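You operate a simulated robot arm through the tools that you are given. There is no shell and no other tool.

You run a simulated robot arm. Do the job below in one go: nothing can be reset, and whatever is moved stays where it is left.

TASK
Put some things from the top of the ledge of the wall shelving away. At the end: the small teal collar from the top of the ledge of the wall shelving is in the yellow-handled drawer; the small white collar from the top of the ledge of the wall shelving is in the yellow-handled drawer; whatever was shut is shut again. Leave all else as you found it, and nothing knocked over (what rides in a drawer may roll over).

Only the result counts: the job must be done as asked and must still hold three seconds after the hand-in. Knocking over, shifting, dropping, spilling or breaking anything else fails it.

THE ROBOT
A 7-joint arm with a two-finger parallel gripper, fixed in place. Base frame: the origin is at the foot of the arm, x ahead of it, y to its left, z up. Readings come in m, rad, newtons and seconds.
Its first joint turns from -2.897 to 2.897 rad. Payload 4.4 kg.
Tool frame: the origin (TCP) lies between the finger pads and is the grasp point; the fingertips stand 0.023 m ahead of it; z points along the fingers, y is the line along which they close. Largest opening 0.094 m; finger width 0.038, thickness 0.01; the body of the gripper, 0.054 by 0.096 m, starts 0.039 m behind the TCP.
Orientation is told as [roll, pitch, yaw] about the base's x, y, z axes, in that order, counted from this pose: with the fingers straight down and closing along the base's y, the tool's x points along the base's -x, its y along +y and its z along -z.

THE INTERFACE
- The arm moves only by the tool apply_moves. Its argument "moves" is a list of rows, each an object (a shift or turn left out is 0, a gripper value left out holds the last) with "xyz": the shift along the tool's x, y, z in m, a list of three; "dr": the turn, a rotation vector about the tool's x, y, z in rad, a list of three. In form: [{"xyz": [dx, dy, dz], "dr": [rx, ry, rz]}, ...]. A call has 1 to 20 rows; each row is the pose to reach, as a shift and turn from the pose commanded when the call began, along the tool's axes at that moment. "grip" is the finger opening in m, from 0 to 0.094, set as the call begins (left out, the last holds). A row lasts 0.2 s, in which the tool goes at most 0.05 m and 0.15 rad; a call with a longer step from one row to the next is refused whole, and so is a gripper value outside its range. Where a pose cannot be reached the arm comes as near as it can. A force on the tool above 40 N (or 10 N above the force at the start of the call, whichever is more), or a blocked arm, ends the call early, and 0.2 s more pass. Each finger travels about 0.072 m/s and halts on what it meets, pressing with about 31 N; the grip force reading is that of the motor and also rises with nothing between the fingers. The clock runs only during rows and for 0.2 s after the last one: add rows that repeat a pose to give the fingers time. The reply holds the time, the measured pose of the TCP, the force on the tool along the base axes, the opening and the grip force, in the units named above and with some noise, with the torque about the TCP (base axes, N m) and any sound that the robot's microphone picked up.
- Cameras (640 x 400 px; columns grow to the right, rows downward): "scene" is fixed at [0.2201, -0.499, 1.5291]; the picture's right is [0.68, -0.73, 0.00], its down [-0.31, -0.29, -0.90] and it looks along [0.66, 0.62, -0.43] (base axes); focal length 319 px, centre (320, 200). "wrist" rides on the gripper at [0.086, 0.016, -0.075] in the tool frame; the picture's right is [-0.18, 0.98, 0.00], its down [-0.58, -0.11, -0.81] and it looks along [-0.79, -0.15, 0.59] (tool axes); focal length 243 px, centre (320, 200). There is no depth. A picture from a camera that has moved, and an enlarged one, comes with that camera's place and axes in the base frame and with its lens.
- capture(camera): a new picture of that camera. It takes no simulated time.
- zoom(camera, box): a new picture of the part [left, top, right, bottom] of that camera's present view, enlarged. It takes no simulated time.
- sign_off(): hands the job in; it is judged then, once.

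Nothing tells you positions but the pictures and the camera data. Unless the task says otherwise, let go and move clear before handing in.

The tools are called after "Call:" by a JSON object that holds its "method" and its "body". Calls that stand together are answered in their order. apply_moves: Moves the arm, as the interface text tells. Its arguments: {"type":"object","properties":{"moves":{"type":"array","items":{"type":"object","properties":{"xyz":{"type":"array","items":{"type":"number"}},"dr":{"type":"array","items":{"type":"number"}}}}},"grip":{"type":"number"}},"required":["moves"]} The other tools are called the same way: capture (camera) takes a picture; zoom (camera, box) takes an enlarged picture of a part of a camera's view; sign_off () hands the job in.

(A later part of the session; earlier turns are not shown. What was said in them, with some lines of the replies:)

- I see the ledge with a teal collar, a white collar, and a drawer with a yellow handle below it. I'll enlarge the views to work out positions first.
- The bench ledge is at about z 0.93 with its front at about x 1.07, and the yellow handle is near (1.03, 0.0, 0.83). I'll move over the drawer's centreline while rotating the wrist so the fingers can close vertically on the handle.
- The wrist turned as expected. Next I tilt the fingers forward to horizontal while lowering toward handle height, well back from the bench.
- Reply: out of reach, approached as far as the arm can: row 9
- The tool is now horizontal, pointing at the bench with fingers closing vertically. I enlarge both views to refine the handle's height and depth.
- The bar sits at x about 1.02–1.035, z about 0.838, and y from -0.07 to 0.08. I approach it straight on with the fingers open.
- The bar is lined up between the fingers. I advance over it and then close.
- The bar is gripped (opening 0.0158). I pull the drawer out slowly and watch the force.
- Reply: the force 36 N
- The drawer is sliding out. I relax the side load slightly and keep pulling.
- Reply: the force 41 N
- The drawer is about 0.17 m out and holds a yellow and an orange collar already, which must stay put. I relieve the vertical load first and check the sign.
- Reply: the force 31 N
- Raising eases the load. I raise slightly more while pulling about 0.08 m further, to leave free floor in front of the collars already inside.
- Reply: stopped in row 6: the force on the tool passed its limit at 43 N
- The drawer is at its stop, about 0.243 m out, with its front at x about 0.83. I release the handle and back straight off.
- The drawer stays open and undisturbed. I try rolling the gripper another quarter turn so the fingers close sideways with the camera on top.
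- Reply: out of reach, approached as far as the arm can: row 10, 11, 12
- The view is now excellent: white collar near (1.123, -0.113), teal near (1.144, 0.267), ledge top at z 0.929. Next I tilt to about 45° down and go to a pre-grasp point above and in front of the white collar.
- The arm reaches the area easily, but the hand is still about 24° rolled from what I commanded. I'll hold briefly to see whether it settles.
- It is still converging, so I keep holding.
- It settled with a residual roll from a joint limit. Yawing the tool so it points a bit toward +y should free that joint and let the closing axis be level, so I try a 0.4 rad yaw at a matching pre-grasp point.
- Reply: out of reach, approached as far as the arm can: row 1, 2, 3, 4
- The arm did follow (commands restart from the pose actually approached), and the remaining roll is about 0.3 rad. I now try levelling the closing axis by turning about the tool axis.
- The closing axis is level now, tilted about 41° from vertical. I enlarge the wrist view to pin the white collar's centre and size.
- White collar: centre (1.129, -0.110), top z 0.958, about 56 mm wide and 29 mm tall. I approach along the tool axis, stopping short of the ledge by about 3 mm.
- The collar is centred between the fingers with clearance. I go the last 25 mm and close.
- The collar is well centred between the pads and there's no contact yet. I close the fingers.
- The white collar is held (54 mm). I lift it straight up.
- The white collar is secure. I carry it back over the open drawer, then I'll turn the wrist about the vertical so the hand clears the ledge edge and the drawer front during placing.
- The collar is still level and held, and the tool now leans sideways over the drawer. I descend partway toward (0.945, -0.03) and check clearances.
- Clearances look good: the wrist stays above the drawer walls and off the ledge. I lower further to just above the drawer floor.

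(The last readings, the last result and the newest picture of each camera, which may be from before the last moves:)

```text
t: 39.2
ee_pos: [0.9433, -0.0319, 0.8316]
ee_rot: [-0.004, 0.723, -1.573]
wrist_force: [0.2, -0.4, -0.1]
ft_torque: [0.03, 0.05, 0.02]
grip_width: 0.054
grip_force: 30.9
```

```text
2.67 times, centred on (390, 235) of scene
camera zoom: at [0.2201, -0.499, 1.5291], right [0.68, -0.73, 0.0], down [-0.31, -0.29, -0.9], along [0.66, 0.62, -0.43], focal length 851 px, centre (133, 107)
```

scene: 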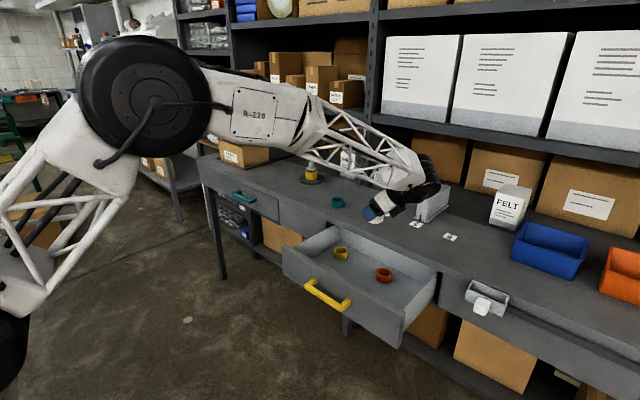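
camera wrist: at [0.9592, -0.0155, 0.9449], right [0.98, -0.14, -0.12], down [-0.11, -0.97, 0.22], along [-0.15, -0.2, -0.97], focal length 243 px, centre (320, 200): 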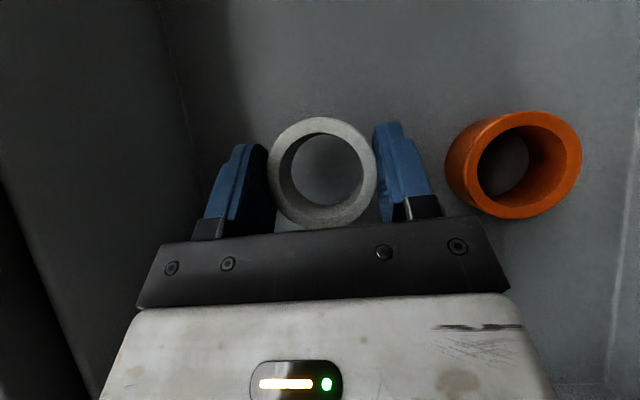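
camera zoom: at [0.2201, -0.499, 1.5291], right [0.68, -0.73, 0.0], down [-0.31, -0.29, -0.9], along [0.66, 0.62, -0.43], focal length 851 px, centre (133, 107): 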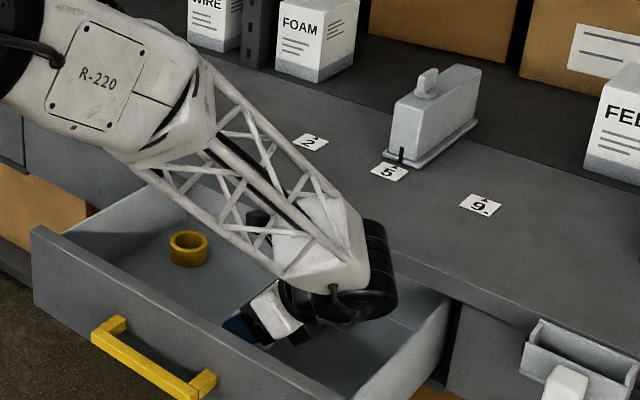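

The white collar is about 3 cm above the drawer floor with the orange one well clear. I lower it in small steps until light contact.

Call:
{"method": "apply_moves", "body": {"moves": [{"xyz": [-0.0066, 0, 0.0075]}, {"xyz": [-0.0132, 0, 0.015]}, {"xyz": [-0.0172, 0, 0.0195]}, {"xyz": [-0.0172, 0, 0.0195]}, {"xyz": [-0.0172, 0, 0.0195]}]}}

Call:
{"method": "apply_moves", "body": {"moves": [{"xyz": [-0.0013, 0, 0.0015]}, {"xyz": [-0.0026, 0, 0.003]}, {"xyz": [-0.0026, 0, 0.003]}]}}

Call:
{"method": "capture", "body": {"camera": "wrist"}}

```text
t: 40.3
ee_pos: [0.9457, -0.0322, 0.8107]
ee_rot: [0.003, 0.725, -1.571]
wrist_force: [0.4, 0.3, 4.5]
ft_torque: [0.04, 0.12, -0.07]
grip_width: 0.054
grip_force: 30.9
stopped in row 5: the force on the tool passed its limit at 42 N (the readings are from after the stop); the commanded pose is now the measured one
```

```text
t: 41.0
ee_pos: [0.9488, -0.0324, 0.8098]
ee_rot: [0.01, 0.725, -1.566]
wrist_force: [0.5, 0.9, 4.1]
ft_torque: [0.05, 0.1, -0.02]
grip_width: 0.0538
grip_force: 30.6
stopped in row 3: the force on the tool passed its limit at 42 N (the readings are from after the stop); the commanded pose is now the measured one
```

```text
taken
camera wrist: at [0.9621, -0.016, 0.9229], right [0.98, -0.14, -0.12], down [-0.11, -0.97, 0.22], along [-0.14, -0.2, -0.97], focal length 243 px, centre (320, 200)
```

wrist: 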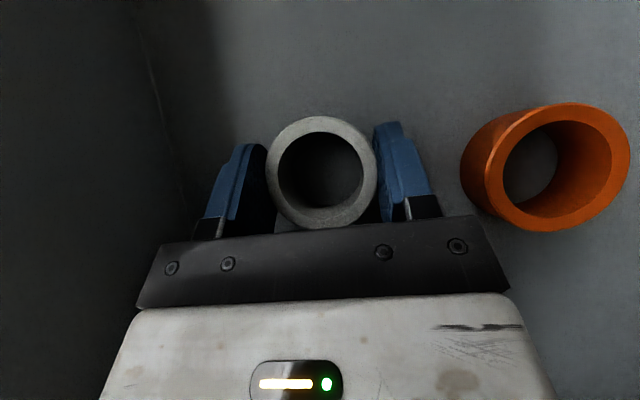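

Contact came at TCP z 0.81, slightly higher than I expected. I check from the scene camera that it's the collar on the floor and not the arm on the drawer wall.

Call:
{"method": "zoom", "body": {"camera": "scene", "box": [270, 160, 510, 310]}}

Call:
{"method": "zoom", "body": {"camera": "scene", "box": [330, 230, 450, 305]}}

Call:
{"method": "zoom", "body": {"camera": "wrist", "box": [160, 80, 480, 280]}}

```text
2.67 times, centred on (390, 235) of scene
camera zoom: at [0.2201, -0.499, 1.5291], right [0.68, -0.73, 0.0], down [-0.31, -0.29, -0.9], along [0.66, 0.62, -0.43], focal length 851 px, centre (133, 107)
```

zoom: 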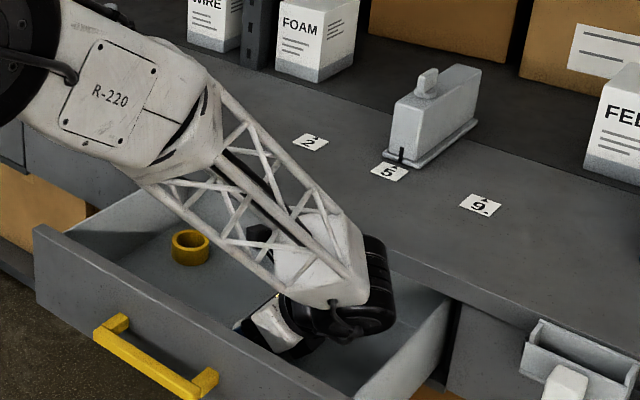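

```text
5.33 times, centred on (390, 268) of scene
camera zoom: at [0.2201, -0.499, 1.5291], right [0.68, -0.73, 0.0], down [-0.31, -0.29, -0.9], along [0.66, 0.62, -0.43], focal length 1702 px, centre (-53, -160)
```

zoom: 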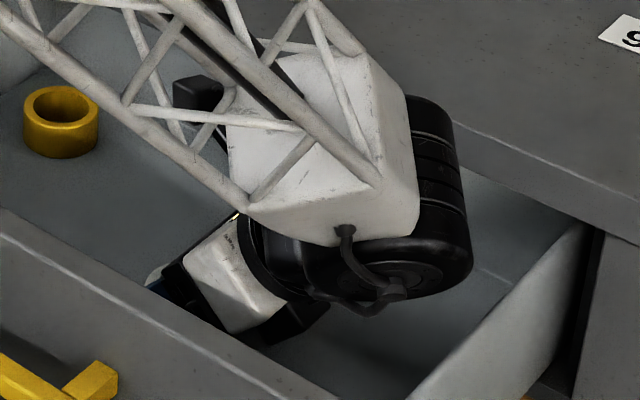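

```text
2.00 times, centred on (320, 180) of wrist
camera zoom: at [0.9621, -0.016, 0.9229], right [0.98, -0.14, -0.12], down [-0.11, -0.97, 0.22], along [-0.14, -0.2, -0.97], focal length 485 px, centre (320, 240)
```

zoom: 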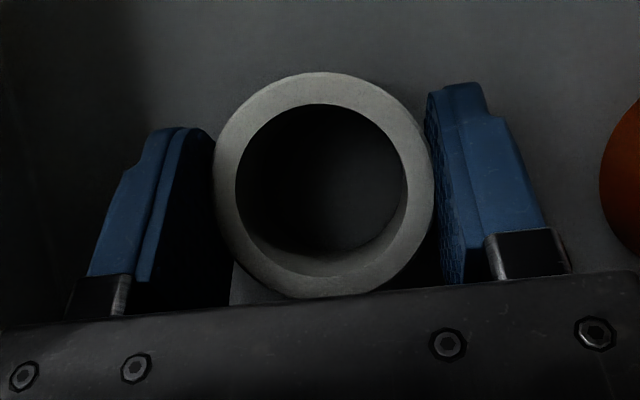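

The force and torque point to a contact right at the collar, so it's resting on the drawer floor. I open the fingers modestly and check.

Call:
{"method": "apply_moves", "body": {"grip": 0.072, "moves": [{"xyz": [0, 0, 0]}, {"xyz": [0, 0, 0]}, {"xyz": [0, 0, 0]}]}}

Call:
{"method": "capture", "body": {"camera": "wrist"}}

```text
t: 41.8
ee_pos: [0.9474, -0.0324, 0.8094]
ee_rot: [0.009, 0.722, -1.565]
wrist_force: [-0.5, -4.3, 9.5]
ft_torque: [-0.1, 0.37, 0.14]
grip_width: 0.0726
grip_force: 0.6
```

```text
taken
camera wrist: at [0.9619, -0.016, 0.923], right [0.98, -0.14, -0.12], down [-0.11, -0.97, 0.22], along [-0.14, -0.2, -0.97], focal length 243 px, centre (320, 200)
```

wrist: 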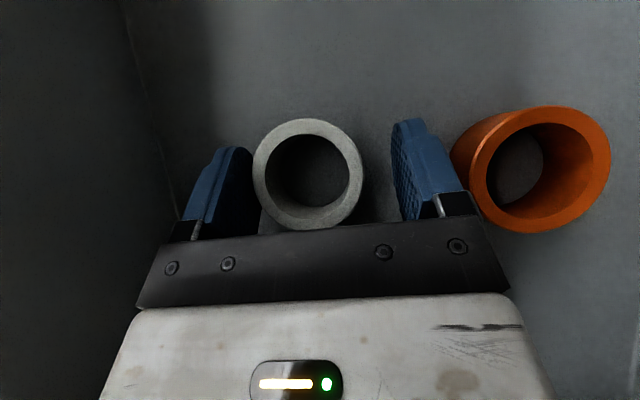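

The white collar sits in the drawer, free of the pads. I lift straight up and out.

Call:
{"method": "apply_moves", "body": {"moves": [{"xyz": [0.0026, -0.003, -0.003]}, {"xyz": [0.0132, -0.004, -0.015]}, {"xyz": [0.0264, -0.004, -0.03]}, {"xyz": [0.0529, -0.004, -0.06]}, {"xyz": [0.0793, -0.004, -0.09]}, {"xyz": [0.1058, -0.004, -0.12]}, {"xyz": [0.1322, -0.004, -0.15]}, {"xyz": [0.1587, -0.004, -0.18]}, {"xyz": [0.1851, -0.004, -0.21]}]}}

Call:
{"method": "capture", "body": {"camera": "wrist"}}

Call:
{"method": "capture", "body": {"camera": "scene"}}

```text
t: 43.8
ee_pos: [0.94, -0.0325, 1.0894]
ee_rot: [0.007, 0.726, -1.567]
wrist_force: [0.7, 0.8, -0.5]
ft_torque: [0.02, 0.0, -0.01]
grip_width: 0.072
grip_force: 0.1
```

```text
taken
camera wrist: at [0.9544, -0.0157, 1.2015], right [0.98, -0.14, -0.12], down [-0.11, -0.97, 0.22], along [-0.14, -0.2, -0.97], focal length 243 px, centre (320, 200)
```

wrist: 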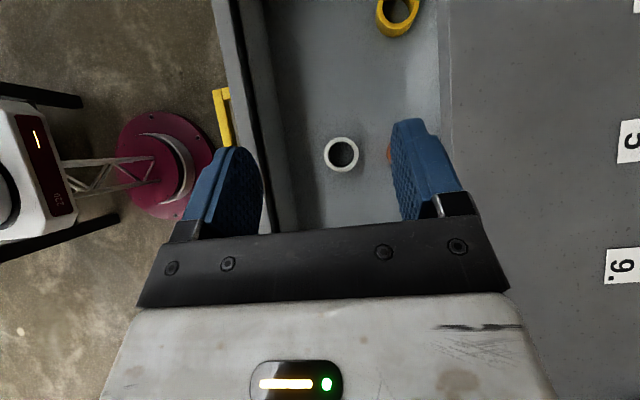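

```text
taken
```

scene: 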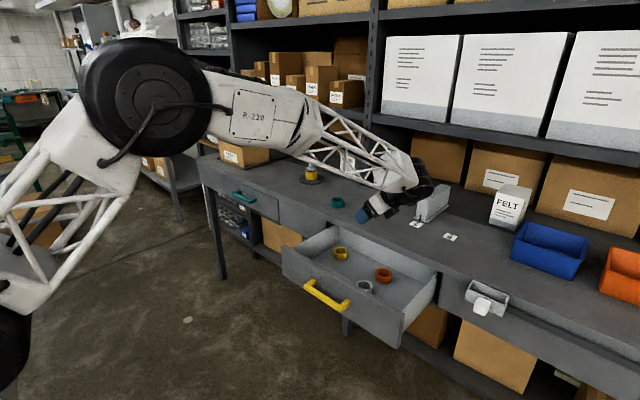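

White is upright in the drawer with the others undisturbed. I go to the pre-grasp for teal, turning the tool about the vertical to point forward and slightly left, fingers opened wide.

Call:
{"method": "apply_moves", "body": {"grip": 0.09, "moves": [{"xyz": [0.0196, 0.0146, 0.0229], "dr": [-0.0867, 0, 0.0977]}, {"xyz": [0.0392, 0.0291, 0.0458], "dr": [-0.1733, 0, 0.1953]}, {"xyz": [0.0588, 0.0437, 0.0687], "dr": [-0.26, 0, 0.293]}, {"xyz": [0.0784, 0.0582, 0.0916], "dr": [-0.3467, 0, 0.3907]}, {"xyz": [0.098, 0.0728, 0.1144], "dr": [-0.4333, 0, 0.4883]}, {"xyz": [0.1175, 0.0873, 0.1373], "dr": [-0.52, 0, 0.586]}, {"xyz": [0.1371, 0.1019, 0.1602], "dr": [-0.6067, 0, 0.6837]}, {"xyz": [0.1567, 0.1164, 0.1831], "dr": [-0.6933, 0, 0.7813]}, {"xyz": [0.1763, 0.131, 0.206], "dr": [-0.78, 0, 0.879]}, {"xyz": [0.1763, 0.131, 0.206], "dr": [-0.78, 0, 0.879]}, {"xyz": [0.1763, 0.131, 0.206], "dr": [-0.78, 0, 0.879]}, {"xyz": [0.1763, 0.131, 0.206], "dr": [-0.78, 0, 0.879]}]}}

Call:
{"method": "capture", "body": {"camera": "wrist"}}

Call:
{"method": "capture", "body": {"camera": "scene"}}

```text
t: 46.4
ee_pos: [1.0718, 0.2367, 1.0519]
ee_rot: [0.006, 0.731, -2.742]
wrist_force: [-0.1, 0.5, -0.1]
ft_torque: [-0.01, -0.02, -0.02]
grip_width: 0.0902
grip_force: 0.0
```

```text
taken
camera wrist: at [1.0906, 0.2284, 1.1656], right [0.25, -0.96, -0.12], down [-0.94, -0.27, 0.21], along [-0.24, 0.06, -0.97], focal length 243 px, centre (320, 200)
```

wrist: 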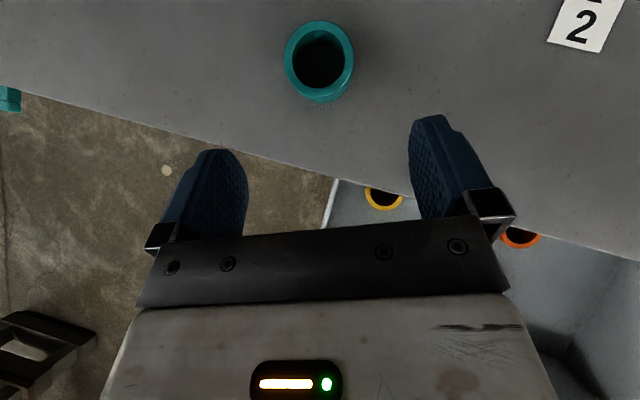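

```text
taken
```

scene: 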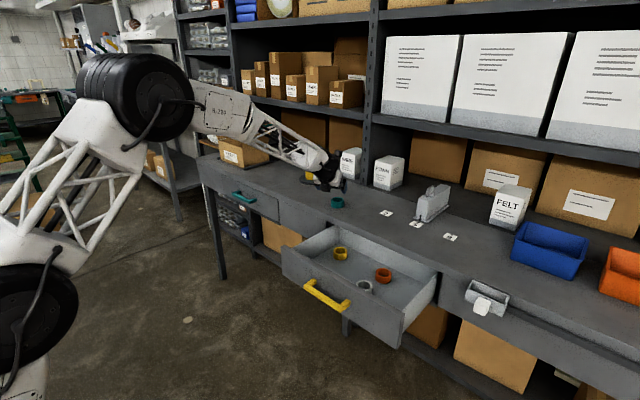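

Exactly as planned. I enlarge both views to locate the teal collar precisely.

Call:
{"method": "zoom", "body": {"camera": "wrist", "box": [240, 10, 400, 110]}}

Call:
{"method": "zoom", "body": {"camera": "scene", "box": [297, 177, 377, 227]}}

```text
4.00 times, centred on (320, 60) of wrist
camera zoom: at [1.0906, 0.2284, 1.1656], right [0.25, -0.96, -0.12], down [-0.94, -0.27, 0.21], along [-0.24, 0.06, -0.97], focal length 970 px, centre (320, 760)
```

zoom: 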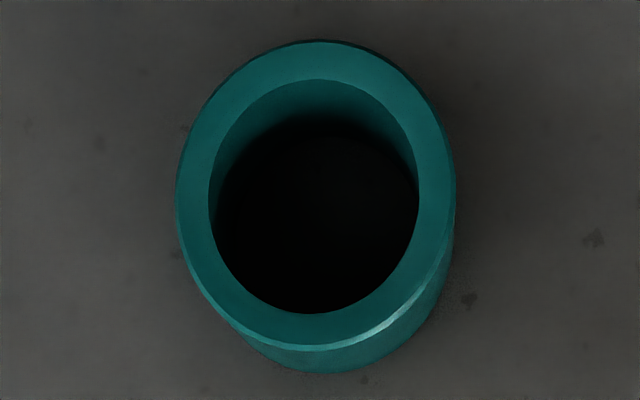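

```text
8.00 times, centred on (337, 202) of scene
camera zoom: at [0.2201, -0.499, 1.5291], right [0.68, -0.73, 0.0], down [-0.31, -0.29, -0.9], along [0.66, 0.62, -0.43], focal length 2553 px, centre (184, 184)
```

zoom: 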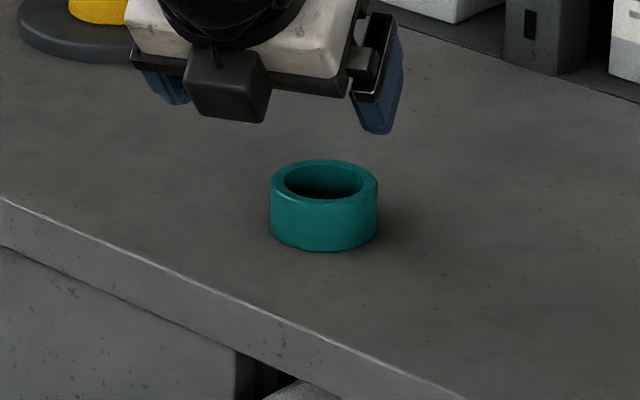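

Teal: centre (1.149, 0.269), top z about 0.958, nearly exactly along the tool axis. I approach to 25 mm short and look.

Call:
{"method": "apply_moves", "body": {"moves": [{"xyz": [0.0008, 0, 0.025]}, {"xyz": [0.0017, 0, 0.05]}, {"xyz": [0.0017, 0, 0.075]}, {"xyz": [0.0017, 0, 0.095]}, {"xyz": [0.0017, 0, 0.1]}, {"xyz": [0.0017, 0, 0.1]}]}}

Call:
{"method": "capture", "body": {"camera": "wrist"}}

```text
t: 47.8
ee_pos: [1.1358, 0.2615, 0.9789]
ee_rot: [0.004, 0.728, -2.743]
wrist_force: [-1.0, -1.2, -0.3]
ft_torque: [0.02, 0.03, 0.01]
grip_width: 0.09
grip_force: 0.1
```

```text
taken
camera wrist: at [1.1542, 0.2543, 1.0915], right [0.25, -0.96, -0.12], down [-0.94, -0.27, 0.21], along [-0.24, 0.06, -0.97], focal length 243 px, centre (320, 200)
```

wrist: 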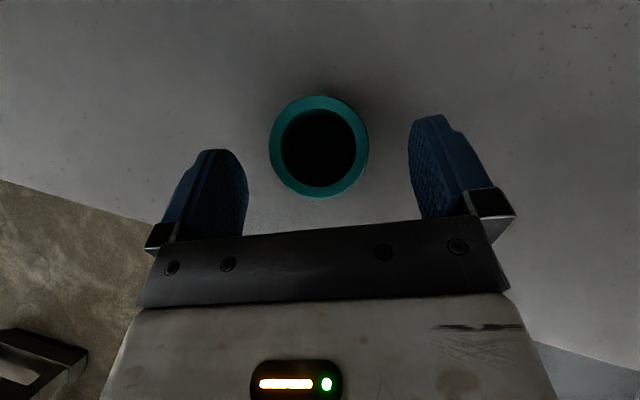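

It's centred. I go the remaining 24 mm and close on it.

Call:
{"method": "apply_moves", "body": {"moves": [{"xyz": [0, -0.001, 0.01]}, {"xyz": [0, -0.001, 0.019]}, {"xyz": [0, -0.001, 0.024]}, {"xyz": [0, -0.001, 0.024]}, {"xyz": [0, -0.001, 0.024]}]}}

Call:
{"method": "apply_moves", "body": {"grip": 0.03, "moves": [{"xyz": [0, 0, 0]}, {"xyz": [0, 0, 0]}, {"xyz": [0, 0, 0]}, {"xyz": [0, 0, 0]}]}}

Call:
{"method": "capture", "body": {"camera": "wrist"}}

```text
t: 49.0
ee_pos: [1.1501, 0.2687, 0.9615]
ee_rot: [0.005, 0.728, -2.743]
wrist_force: [-0.6, -0.1, 1.4]
ft_torque: [0.02, -0.01, 0.01]
grip_width: 0.09
grip_force: 0.1
```

```text
t: 50.0
ee_pos: [1.1508, 0.2686, 0.9622]
ee_rot: [0.005, 0.731, -2.743]
wrist_force: [-0.8, 0.6, 1.8]
ft_torque: [0.03, -0.03, 0.0]
grip_width: 0.0539
grip_force: 31.6
```

```text
taken
camera wrist: at [1.1688, 0.2612, 1.0748], right [0.25, -0.96, -0.12], down [-0.94, -0.27, 0.21], along [-0.24, 0.06, -0.97], focal length 243 px, centre (320, 200)
```

wrist: 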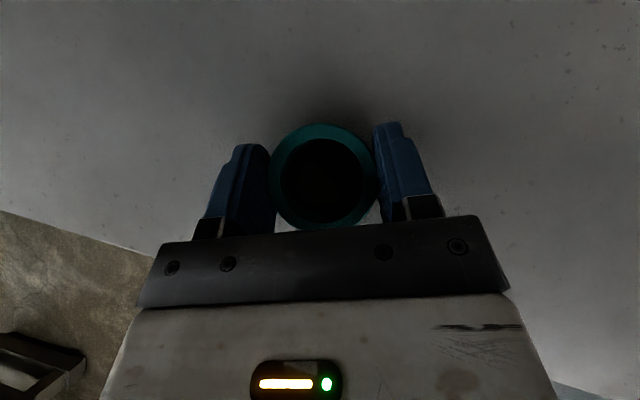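

Teal is held (54 mm). I lift it, then swing it over the drawer with the same sideways-leaning placing orientation.

Call:
{"method": "apply_moves", "body": {"moves": [{"xyz": [0.0134, 0, -0.0149]}, {"xyz": [0.0334, 0, -0.0372]}, {"xyz": [0.0534, 0, -0.0596]}, {"xyz": [0.0734, 0, -0.0819]}, {"xyz": [0.0868, 0, -0.0968]}, {"xyz": [0.0868, 0, -0.0968]}]}}

Call:
{"method": "apply_moves", "body": {"moves": [{"xyz": [-0.0199, 0.0063, -0.0193], "dr": [0.0869, 0, -0.0969]}, {"xyz": [-0.0398, 0.0125, -0.0387], "dr": [0.1739, 0, -0.1939]}, {"xyz": [-0.0597, 0.0188, -0.058], "dr": [0.2608, 0, -0.2908]}, {"xyz": [-0.0796, 0.025, -0.0773], "dr": [0.3477, 0, -0.3878]}, {"xyz": [-0.0994, 0.0313, -0.0967], "dr": [0.4347, 0, -0.4847]}, {"xyz": [-0.1193, 0.0375, -0.116], "dr": [0.5216, 0, -0.5817]}, {"xyz": [-0.1392, 0.0438, -0.1353], "dr": [0.6085, 0, -0.6786]}, {"xyz": [-0.1591, 0.05, -0.1547], "dr": [0.6955, 0, -0.7756]}, {"xyz": [-0.179, 0.0563, -0.174], "dr": [0.7824, 0, -0.8725]}, {"xyz": [-0.179, 0.0563, -0.174], "dr": [0.7824, 0, -0.8725]}, {"xyz": [-0.179, 0.0563, -0.174], "dr": [0.7824, 0, -0.8725]}]}}

Call:
{"method": "capture", "body": {"camera": "wrist"}}

Call:
{"method": "capture", "body": {"camera": "scene"}}

```text
t: 51.4
ee_pos: [1.1508, 0.2676, 1.094]
ee_rot: [0.005, 0.728, -2.744]
wrist_force: [-0.8, 0.0, -0.6]
ft_torque: [-0.01, -0.02, 0.0]
grip_width: 0.0534
grip_force: 30.6
```

```text
t: 53.8
ee_pos: [0.9437, 0.1211, 1.1007]
ee_rot: [-0.001, 0.726, -1.572]
wrist_force: [-0.5, -0.2, -0.5]
ft_torque: [0.01, 0.01, -0.05]
grip_width: 0.0535
grip_force: 31.2
```

```text
taken
camera wrist: at [0.9575, 0.1365, 1.2132], right [0.98, -0.14, -0.12], down [-0.11, -0.97, 0.22], along [-0.15, -0.2, -0.97], focal length 243 px, centre (320, 200)
```

wrist: 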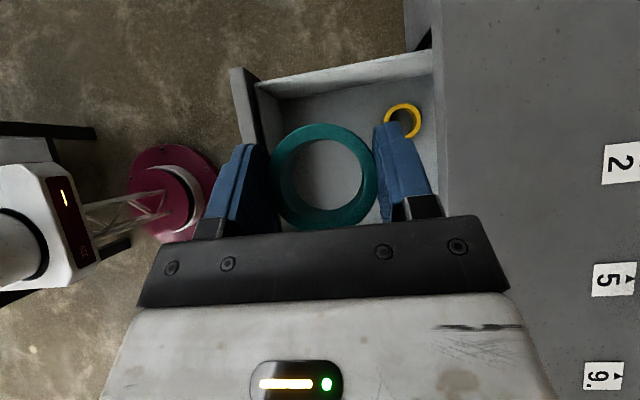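

```text
taken
```

scene: 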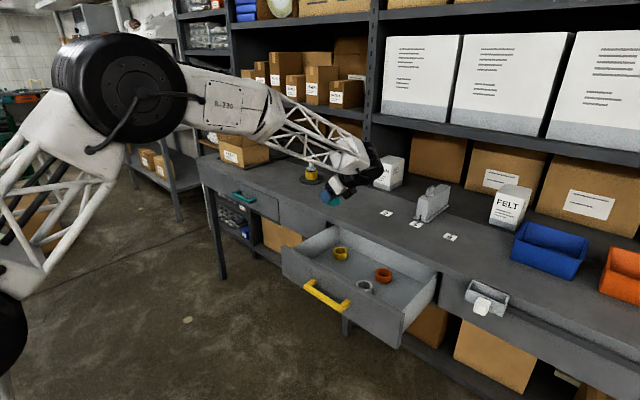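

Teal is level over the drawer's front-left area, well clear of the yellow collar. I descend partway first.

Call:
{"method": "apply_moves", "body": {"moves": [{"xyz": [-0.018, -0.001, 0.021]}, {"xyz": [-0.036, -0.002, 0.042]}, {"xyz": [-0.054, -0.003, 0.063]}, {"xyz": [-0.072, -0.003, 0.084]}, {"xyz": [-0.09, -0.003, 0.105]}, {"xyz": [-0.108, -0.003, 0.126]}, {"xyz": [-0.126, -0.003, 0.147]}, {"xyz": [-0.144, -0.003, 0.168]}, {"xyz": [-0.155, -0.003, 0.181]}, {"xyz": [-0.155, -0.003, 0.181]}]}}

Call:
{"method": "capture", "body": {"camera": "wrist"}}

Call:
{"method": "zoom", "body": {"camera": "scene", "box": [270, 160, 510, 310]}}

```text
t: 56.0
ee_pos: [0.9398, 0.126, 0.8641]
ee_rot: [0.003, 0.726, -1.573]
wrist_force: [-0.4, 0.6, -0.3]
ft_torque: [0.0, 0.0, -0.01]
grip_width: 0.0537
grip_force: 30.8
```

```text
taken
camera wrist: at [0.9548, 0.141, 0.9776], right [0.98, -0.14, -0.12], down [-0.11, -0.97, 0.22], along [-0.15, -0.2, -0.97], focal length 243 px, centre (320, 200)
```

wrist: 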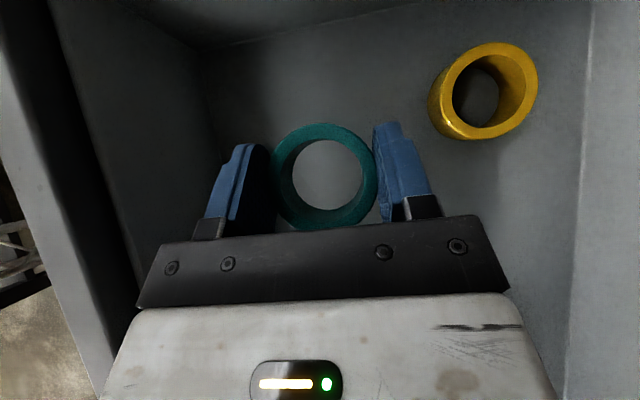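

```text
2.67 times, centred on (390, 235) of scene
camera zoom: at [0.2201, -0.499, 1.5291], right [0.68, -0.73, 0.0], down [-0.31, -0.29, -0.9], along [0.66, 0.62, -0.43], focal length 851 px, centre (133, 107)
```

zoom: 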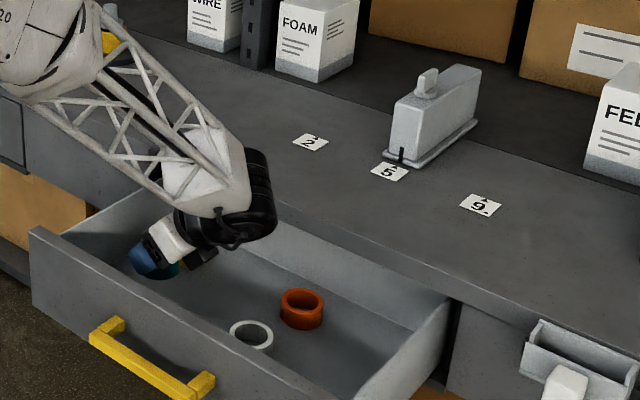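

Plenty of room remains. I lower to just above floor contact.

Call:
{"method": "apply_moves", "body": {"moves": [{"xyz": [-0.0133, 0, 0.015]}, {"xyz": [-0.0232, 0, 0.0261]}, {"xyz": [-0.0282, 0, 0.0318]}, {"xyz": [-0.0315, 0, 0.0355]}, {"xyz": [-0.0315, 0, 0.0355]}]}}

Call:
{"method": "capture", "body": {"camera": "wrist"}}

```text
t: 57.2
ee_pos: [0.9391, 0.1262, 0.8164]
ee_rot: [0.002, 0.726, -1.575]
wrist_force: [-0.6, -0.4, -1.5]
ft_torque: [0.0, -0.02, 0.0]
grip_width: 0.0534
grip_force: 31.3
```

```text
taken
camera wrist: at [0.9552, 0.1415, 0.9295], right [0.98, -0.14, -0.12], down [-0.11, -0.97, 0.22], along [-0.15, -0.2, -0.97], focal length 243 px, centre (320, 200)
```

wrist: 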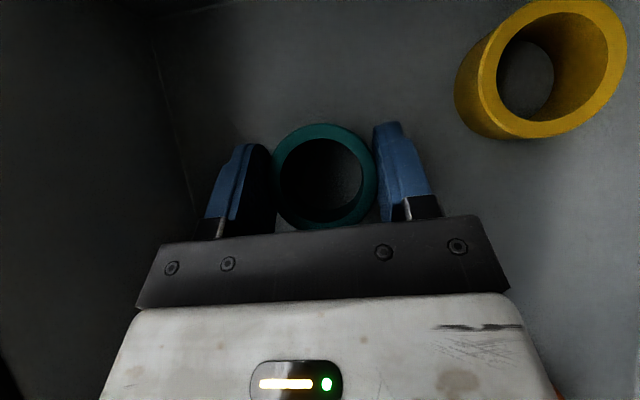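

There's no contact yet, and only a few millimetres remain. I lower 3 mm more and then open.

Call:
{"method": "apply_moves", "body": {"moves": [{"xyz": [-0.001, 0, 0.0011]}, {"xyz": [-0.002, 0, 0.0022]}, {"xyz": [-0.002, 0, 0.0022]}]}}

Call:
{"method": "apply_moves", "body": {"grip": 0.072, "moves": [{"xyz": [0, 0, 0]}, {"xyz": [0, 0, 0]}, {"xyz": [0, 0, 0]}]}}

Call:
{"method": "capture", "body": {"camera": "wrist"}}

```text
t: 58.0
ee_pos: [0.9404, 0.1259, 0.8131]
ee_rot: [0.002, 0.725, -1.576]
wrist_force: [0.5, 0.3, -0.7]
ft_torque: [0.03, 0.01, -0.01]
grip_width: 0.0533
grip_force: 30.6
```

```text
t: 58.8
ee_pos: [0.9404, 0.1262, 0.8127]
ee_rot: [0.003, 0.725, -1.574]
wrist_force: [-0.6, -0.1, -0.4]
ft_torque: [-0.02, 0.02, 0.06]
grip_width: 0.0721
grip_force: 0.0
```

```text
taken
camera wrist: at [0.9549, 0.1416, 0.9265], right [0.98, -0.14, -0.12], down [-0.11, -0.97, 0.22], along [-0.15, -0.2, -0.97], focal length 243 px, centre (320, 200)
```

wrist: 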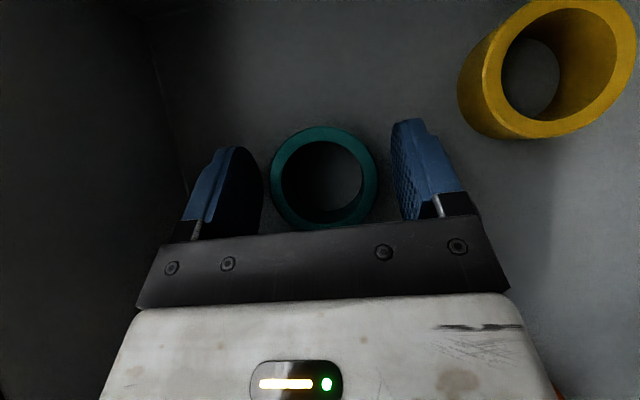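

Teal is resting in the drawer, free of both pads. I lift straight out and then check the drawer contents.

Call:
{"method": "apply_moves", "body": {"moves": [{"xyz": [0.0066, 0, -0.0075]}, {"xyz": [0.0199, 0, -0.0224]}, {"xyz": [0.0398, 0, -0.0449]}, {"xyz": [0.0597, 0, -0.0673]}, {"xyz": [0.0796, 0, -0.0897]}, {"xyz": [0.0995, 0, -0.1121]}, {"xyz": [0.1194, 0, -0.1346]}, {"xyz": [0.1393, 0, -0.157]}, {"xyz": [0.1592, 0, -0.1794]}, {"xyz": [0.1859, 0, -0.2093]}]}}

Call:
{"method": "capture", "body": {"camera": "wrist"}}

Call:
{"method": "zoom", "body": {"camera": "scene", "box": [270, 180, 470, 305]}}

```text
t: 61.0
ee_pos: [0.9395, 0.1273, 1.0941]
ee_rot: [0.0, 0.726, -1.576]
wrist_force: [0.1, -0.5, -1.0]
ft_torque: [0.03, 0.02, 0.0]
grip_width: 0.072
grip_force: 0.1
```

```text
taken
camera wrist: at [0.9544, 0.1433, 1.2068], right [0.98, -0.14, -0.12], down [-0.11, -0.97, 0.22], along [-0.15, -0.2, -0.97], focal length 243 px, centre (320, 200)
```

wrist: 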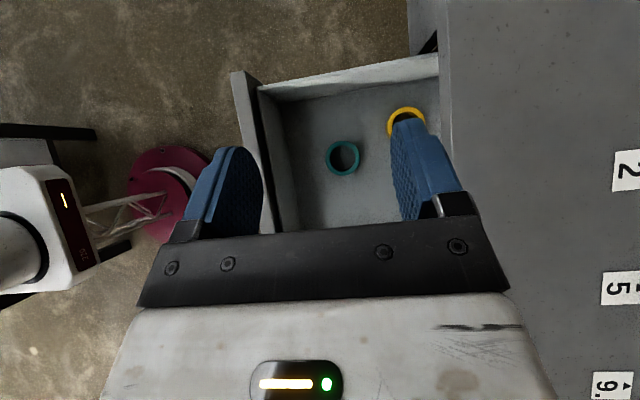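

```text
3.20 times, centred on (370, 242) of scene
camera zoom: at [0.2201, -0.499, 1.5291], right [0.68, -0.73, 0.0], down [-0.31, -0.29, -0.9], along [0.66, 0.62, -0.43], focal length 1021 px, centre (160, 64)
```

zoom: 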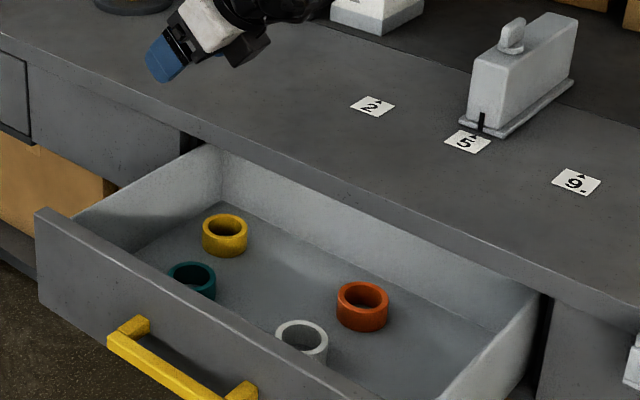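

Both collars are upright in the drawer. To close it in a controlled way, I back the arm off and return to the horizontal handle-gripping pose.

Call:
{"method": "apply_moves", "body": {"moves": [{"xyz": [-0.0022, -0.034, -0.0162], "dr": [0, -0.0726, 0]}, {"xyz": [-0.0045, -0.068, -0.0323], "dr": [0, -0.1452, 0]}, {"xyz": [-0.0067, -0.102, -0.0485], "dr": [0, -0.2178, 0]}, {"xyz": [-0.0089, -0.136, -0.0646], "dr": [0, -0.2904, 0]}, {"xyz": [-0.0112, -0.17, -0.0808], "dr": [0, -0.363, 0]}, {"xyz": [-0.0134, -0.204, -0.0969], "dr": [0, -0.4356, 0]}, {"xyz": [-0.0156, -0.238, -0.1131], "dr": [0, -0.5082, 0]}, {"xyz": [-0.0178, -0.272, -0.1292], "dr": [0, -0.5808, 0]}, {"xyz": [-0.0201, -0.306, -0.1454], "dr": [0, -0.6534, 0]}, {"xyz": [-0.0223, -0.34, -0.1615], "dr": [0, -0.726, 0]}, {"xyz": [-0.0223, -0.34, -0.1615], "dr": [0, -0.726, 0]}, {"xyz": [-0.0223, -0.34, -0.1615], "dr": [0, -0.726, 0]}]}}

```text
t: 63.6
ee_pos: [0.5993, 0.0029, 1.1985]
ee_rot: [0.001, -0.001, -1.575]
wrist_force: [-0.3, -0.5, -0.4]
ft_torque: [-0.01, 0.01, 0.0]
grip_width: 0.0721
grip_force: 0.0
```

Orientation is back to vertical. Now I tilt to horizontal in front of the drawer, above handle height.

Call:
{"method": "apply_moves", "body": {"moves": [{"xyz": [0, 0.005, 0.02], "dr": [-0.131, 0, 0]}, {"xyz": [0, 0.01, 0.04], "dr": [-0.262, 0, 0]}, {"xyz": [0, 0.015, 0.06], "dr": [-0.393, 0, 0]}, {"xyz": [0, 0.02, 0.08], "dr": [-0.524, 0, 0]}, {"xyz": [0, 0.025, 0.1], "dr": [-0.654, 0, 0]}, {"xyz": [0, 0.03, 0.12], "dr": [-0.785, 0, 0]}, {"xyz": [0, 0.035, 0.14], "dr": [-0.916, 0, 0]}, {"xyz": [0, 0.04, 0.16], "dr": [-1.047, 0, 0]}, {"xyz": [0, 0.045, 0.18], "dr": [-1.178, 0, 0]}, {"xyz": [0, 0.05, 0.19], "dr": [-1.309, 0, 0]}, {"xyz": [0, 0.06, 0.2], "dr": [-1.44, 0, 0]}, {"xyz": [0, 0.07, 0.21], "dr": [-1.571, 0, 0]}, {"xyz": [0, 0.07, 0.21], "dr": [-1.571, 0, 0]}, {"xyz": [0, 0.07, 0.21], "dr": [-1.571, 0, 0]}]}}

Call:
{"method": "capture", "body": {"camera": "scene"}}

Call:
{"method": "capture", "body": {"camera": "wrist"}}

```text
t: 66.6
ee_pos: [0.6678, 0.0023, 0.9885]
ee_rot: [1.573, 0.001, -1.576]
wrist_force: [-0.5, 0.6, -0.2]
ft_torque: [0.02, -0.01, 0.01]
grip_width: 0.0717
grip_force: 0.0
out of reach, approached as far as the arm can: row 9
```

```text
taken
```

scene: 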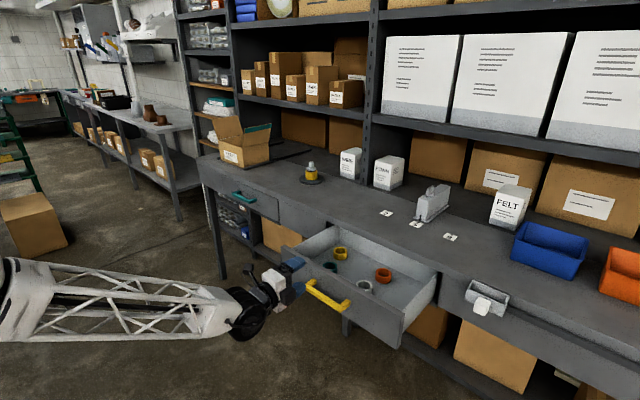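

```text
taken
camera wrist: at [0.5928, 0.0897, 1.0044], right [0.0, -0.18, 0.98], down [-0.81, -0.58, -0.11], along [0.59, -0.79, -0.15], focal length 243 px, centre (320, 200)
```

wrist: 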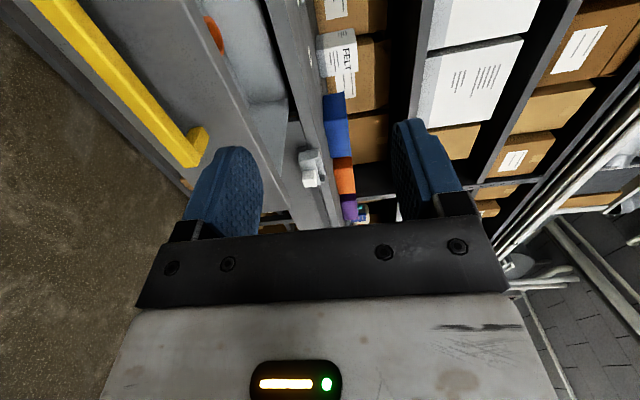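

The pose is right, so I lower to handle height, then move forward over the bar.

Call:
{"method": "apply_moves", "body": {"grip": 0.07, "moves": [{"xyz": [0, -0.037, -0.005]}, {"xyz": [0, -0.074, -0.01]}, {"xyz": [0, -0.111, -0.01]}, {"xyz": [0, -0.148, -0.01]}, {"xyz": [0, -0.148, 0.02]}, {"xyz": [0, -0.148, 0.05]}, {"xyz": [0, -0.148, 0.07]}, {"xyz": [0, -0.148, 0.07]}]}}

Call:
{"method": "capture", "body": {"camera": "wrist"}}

```text
t: 68.4
ee_pos: [0.7382, 0.0038, 0.8391]
ee_rot: [1.57, 0.001, -1.573]
wrist_force: [0.1, -0.3, 0.1]
ft_torque: [-0.02, -0.01, -0.01]
grip_width: 0.0701
grip_force: 0.1
```

```text
taken
camera wrist: at [0.6624, 0.0912, 0.8554], right [0.0, -0.18, 0.98], down [-0.81, -0.58, -0.11], along [0.59, -0.79, -0.15], focal length 243 px, centre (320, 200)
```

wrist: 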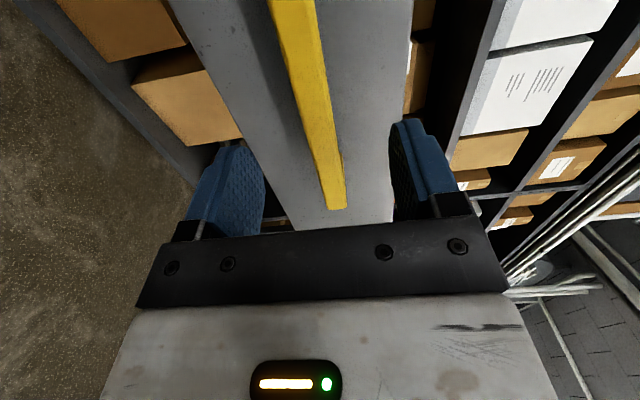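

The bar is lined up between the fingers again. I advance and grip.

Call:
{"method": "apply_moves", "body": {"moves": [{"xyz": [0, 0.001, 0.02]}, {"xyz": [0, 0.001, 0.038]}, {"xyz": [0, 0.001, 0.046]}, {"xyz": [0, 0.001, 0.046]}]}}

Call:
{"method": "apply_moves", "body": {"grip": 0.0, "moves": [{"xyz": [0, 0, 0]}, {"xyz": [0, 0, 0]}, {"xyz": [0, 0, 0]}, {"xyz": [0, 0, 0]}, {"xyz": [0, 0, 0]}]}}

```text
t: 69.4
ee_pos: [0.7868, 0.0025, 0.8407]
ee_rot: [1.573, 0.0, -1.574]
wrist_force: [0.0, -0.3, 0.0]
ft_torque: [-0.04, -0.04, 0.01]
grip_width: 0.07
grip_force: 0.1
```

```text
t: 70.6
ee_pos: [0.784, 0.0028, 0.8399]
ee_rot: [1.572, 0.0, -1.576]
wrist_force: [-0.8, -0.5, -15.9]
ft_torque: [-0.64, -0.1, -0.05]
grip_width: 0.0161
grip_force: 45.1
```

The bar is gripped. I push the drawer in smoothly and slowly.

Call:
{"method": "apply_moves", "body": {"moves": [{"xyz": [0, -0.001, 0.008]}, {"xyz": [0, -0.001, 0.02]}, {"xyz": [0, -0.001, 0.034]}, {"xyz": [0, -0.001, 0.048]}, {"xyz": [0, -0.001, 0.062]}, {"xyz": [0, -0.001, 0.076]}, {"xyz": [0, -0.001, 0.09]}]}}

Call:
{"method": "zoom", "body": {"camera": "scene", "box": [270, 180, 470, 305]}}

```text
t: 72.2
ee_pos: [0.8744, 0.0029, 0.8391]
ee_rot: [1.571, 0.0, -1.576]
wrist_force: [-0.7, 23.1, -26.3]
ft_torque: [-0.19, -0.3, -1.38]
grip_width: 0.0157
grip_force: 44.5
```

```text
3.20 times, centred on (370, 242) of scene
camera zoom: at [0.2201, -0.499, 1.5291], right [0.68, -0.73, 0.0], down [-0.31, -0.29, -0.9], along [0.66, 0.62, -0.43], focal length 1021 px, centre (160, 64)
```

zoom: 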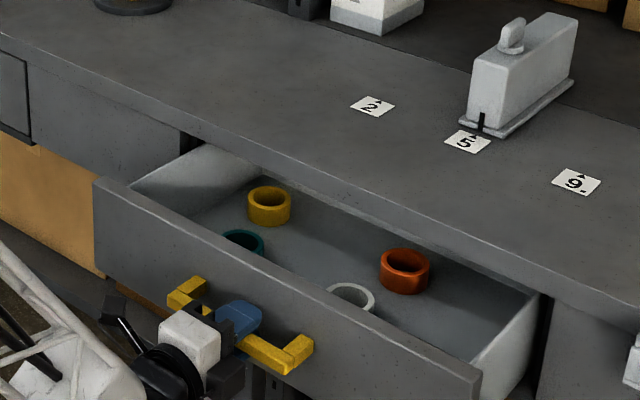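

The drawer is closing well and the collars ride upright. I ease the sideways and vertical load and continue.

Call:
{"method": "apply_moves", "body": {"moves": [{"xyz": [0.001, -0.002, 0.008]}, {"xyz": [0.0012, -0.003, 0.02]}, {"xyz": [0.0012, -0.003, 0.034]}, {"xyz": [0.0012, -0.003, 0.048]}, {"xyz": [0.0012, -0.003, 0.062]}, {"xyz": [0.0012, -0.003, 0.076]}, {"xyz": [0.0012, -0.003, 0.09]}]}}

```text
t: 73.8
ee_pos: [0.9666, 0.0034, 0.8406]
ee_rot: [1.576, 0.0, -1.574]
wrist_force: [-1.6, 16.5, 23.3]
ft_torque: [-0.79, 0.42, 1.13]
grip_width: 0.0162
grip_force: 45.2
```

Call:
{"method": "apply_moves", "body": {"moves": [{"xyz": [0.0005, 0.0015, 0.008]}, {"xyz": [0.0008, 0.002, 0.018]}, {"xyz": [0.0008, 0.002, 0.03]}, {"xyz": [0.0008, 0.002, 0.042]}, {"xyz": [0.0008, 0.002, 0.052]}, {"xyz": [0.0008, 0.002, 0.058]}, {"xyz": [0.0008, 0.002, 0.061]}, {"xyz": [0.0008, 0.002, 0.063]}, {"xyz": [0.0008, 0.002, 0.064]}]}}

Call:
{"method": "zoom", "body": {"camera": "scene", "box": [270, 180, 470, 305]}}

```text
t: 75.8
ee_pos: [1.0302, 0.0036, 0.8407]
ee_rot: [1.571, 0.004, -1.577]
wrist_force: [-0.8, -37.7, 11.3]
ft_torque: [-0.82, 0.07, 0.25]
grip_width: 0.016
grip_force: 44.6
```

```text
3.20 times, centred on (370, 242) of scene
camera zoom: at [0.2201, -0.499, 1.5291], right [0.68, -0.73, 0.0], down [-0.31, -0.29, -0.9], along [0.66, 0.62, -0.43], focal length 1021 px, centre (160, 64)
```

zoom: 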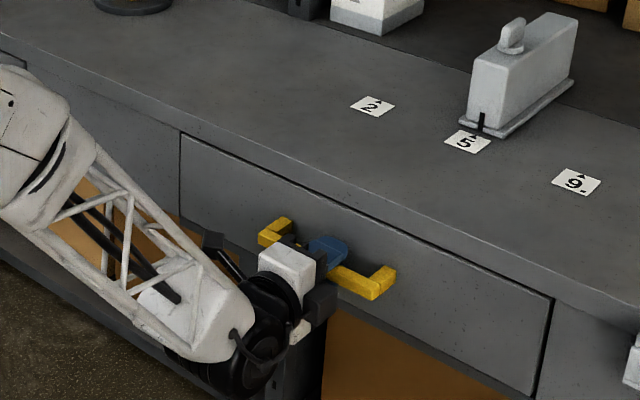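

It looks nearly flush. I push a few more millimetres to be sure it's fully shut, watching for the stop.

Call:
{"method": "apply_moves", "body": {"moves": [{"xyz": [-0.001, 0.0005, 0.002]}, {"xyz": [-0.0015, 0.0005, 0.004]}, {"xyz": [-0.0015, 0.0005, 0.006]}, {"xyz": [-0.0015, 0.0005, 0.008]}]}}

Call:
{"method": "zoom", "body": {"camera": "scene", "box": [310, 200, 470, 300]}}

```text
t: 76.8
ee_pos: [1.0358, 0.0033, 0.8394]
ee_rot: [1.57, -0.001, -1.572]
wrist_force: [-35.7, 10.1, 9.6]
ft_torque: [-0.49, -0.01, -0.12]
grip_width: 0.0162
grip_force: 44.9
```

```text
4.00 times, centred on (390, 250) of scene
camera zoom: at [0.2201, -0.499, 1.5291], right [0.68, -0.73, 0.0], down [-0.31, -0.29, -0.9], along [0.66, 0.62, -0.43], focal length 1277 px, centre (40, 0)
```

zoom: 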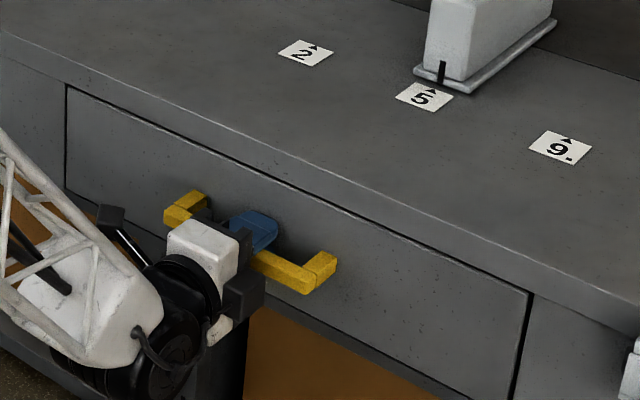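

The drawer hit its stop with firm resistance, so it's shut. I relax the push slightly, open the fingers, and back straight out.

Call:
{"method": "apply_moves", "body": {"moves": [{"xyz": [0, 0, -0.0015]}, {"xyz": [0, 0, -0.002]}]}}

Call:
{"method": "apply_moves", "body": {"grip": 0.06, "moves": [{"xyz": [0, 0, 0]}, {"xyz": [0, 0, 0]}, {"xyz": [0, 0, 0]}, {"xyz": [0, 0, 0]}, {"xyz": [0, 0, -0.02]}, {"xyz": [0, 0, -0.06]}, {"xyz": [0, 0, -0.1]}, {"xyz": [0, 0, -0.14]}, {"xyz": [0, 0, -0.18]}, {"xyz": [0, 0, -0.22]}]}}

Call:
{"method": "zoom", "body": {"camera": "scene", "box": [300, 140, 540, 290]}}

Call:
{"method": "capture", "body": {"camera": "scene"}}

Call:
{"method": "zoom", "body": {"camera": "scene", "box": [335, 232, 415, 282]}}

```text
t: 77.4
ee_pos: [1.0353, 0.0039, 0.8404]
ee_rot: [1.572, 0.001, -1.574]
wrist_force: [0.8, 34.0, -4.4]
ft_torque: [-0.18, -0.01, -0.02]
grip_width: 0.016
grip_force: 44.8
```

```text
t: 79.6
ee_pos: [0.8168, 0.0039, 0.8395]
ee_rot: [1.571, 0.0, -1.574]
wrist_force: [-0.5, 0.6, 0.0]
ft_torque: [0.01, -0.01, 0.01]
grip_width: 0.0602
grip_force: 0.0
```

```text
2.67 times, centred on (420, 215) of scene
camera zoom: at [0.2201, -0.499, 1.5291], right [0.68, -0.73, 0.0], down [-0.31, -0.29, -0.9], along [0.66, 0.62, -0.43], focal length 851 px, centre (53, 160)
```

zoom: 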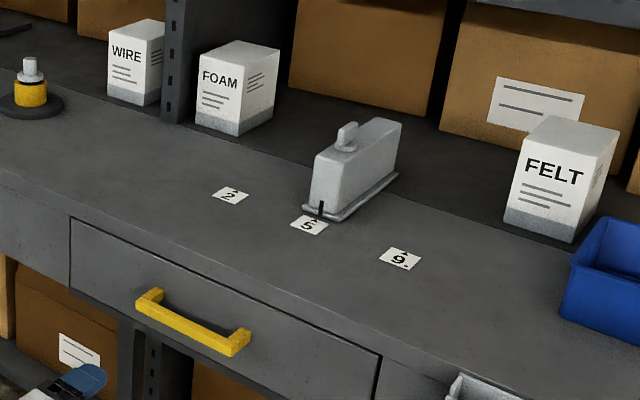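

```text
taken
```

scene: 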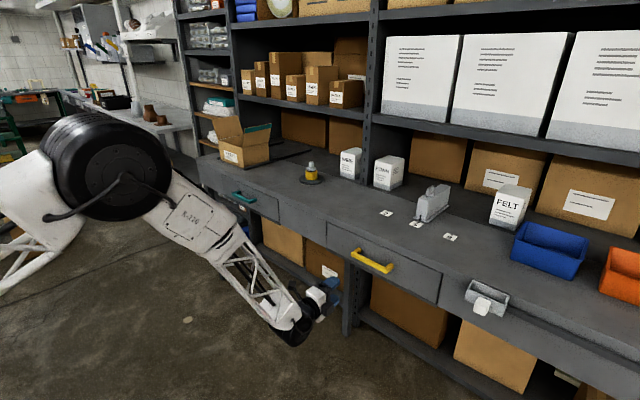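

```text
8.00 times, centred on (375, 257) of scene
camera zoom: at [0.2201, -0.499, 1.5291], right [0.68, -0.73, 0.0], down [-0.31, -0.29, -0.9], along [0.66, 0.62, -0.43], focal length 2553 px, centre (-120, -256)
```

zoom: 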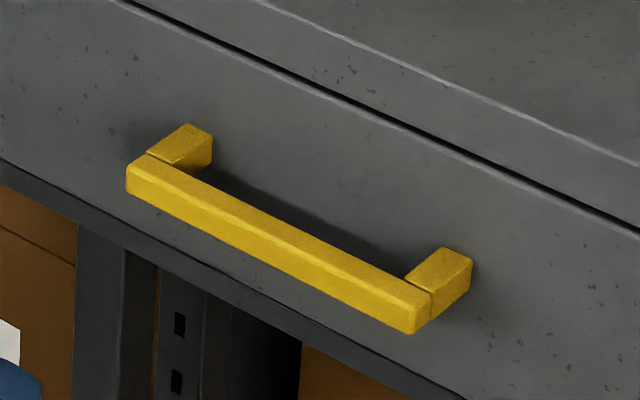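

The drawer is shut and looks the same as at the start. The ledge is clear of both collars, everything else appears unmoved, and the gripper is open and well away, so I hand in.

Call:
{"method": "sign_off", "body": {}}

```text
The job is handed in.
```

The teal and white collars are both in the yellow-handled drawer, and the drawer is shut again. I set each one down on the drawer floor beside the yellow and orange collars already there. All four were upright when last seen, partway through closing.

- **Drawer:** I pushed it in until it met firm resistance at its stop. In the last picture its front matches the starting view to within about a millimetre.
- **Everything else:** nothing on the ledge looks moved or knocked over compared with the first picture. The small grey tray to the right, which was already sticking out, is as I found it.
- **Contact while placing:** the tool twice hit its force limit pressing the white collar onto the drawer floor. This pushed the open drawer in by a few millimetres, and I saw nothing tip over.
- **Arm:** the gripper is open and about 0.2 m clear of the handle.
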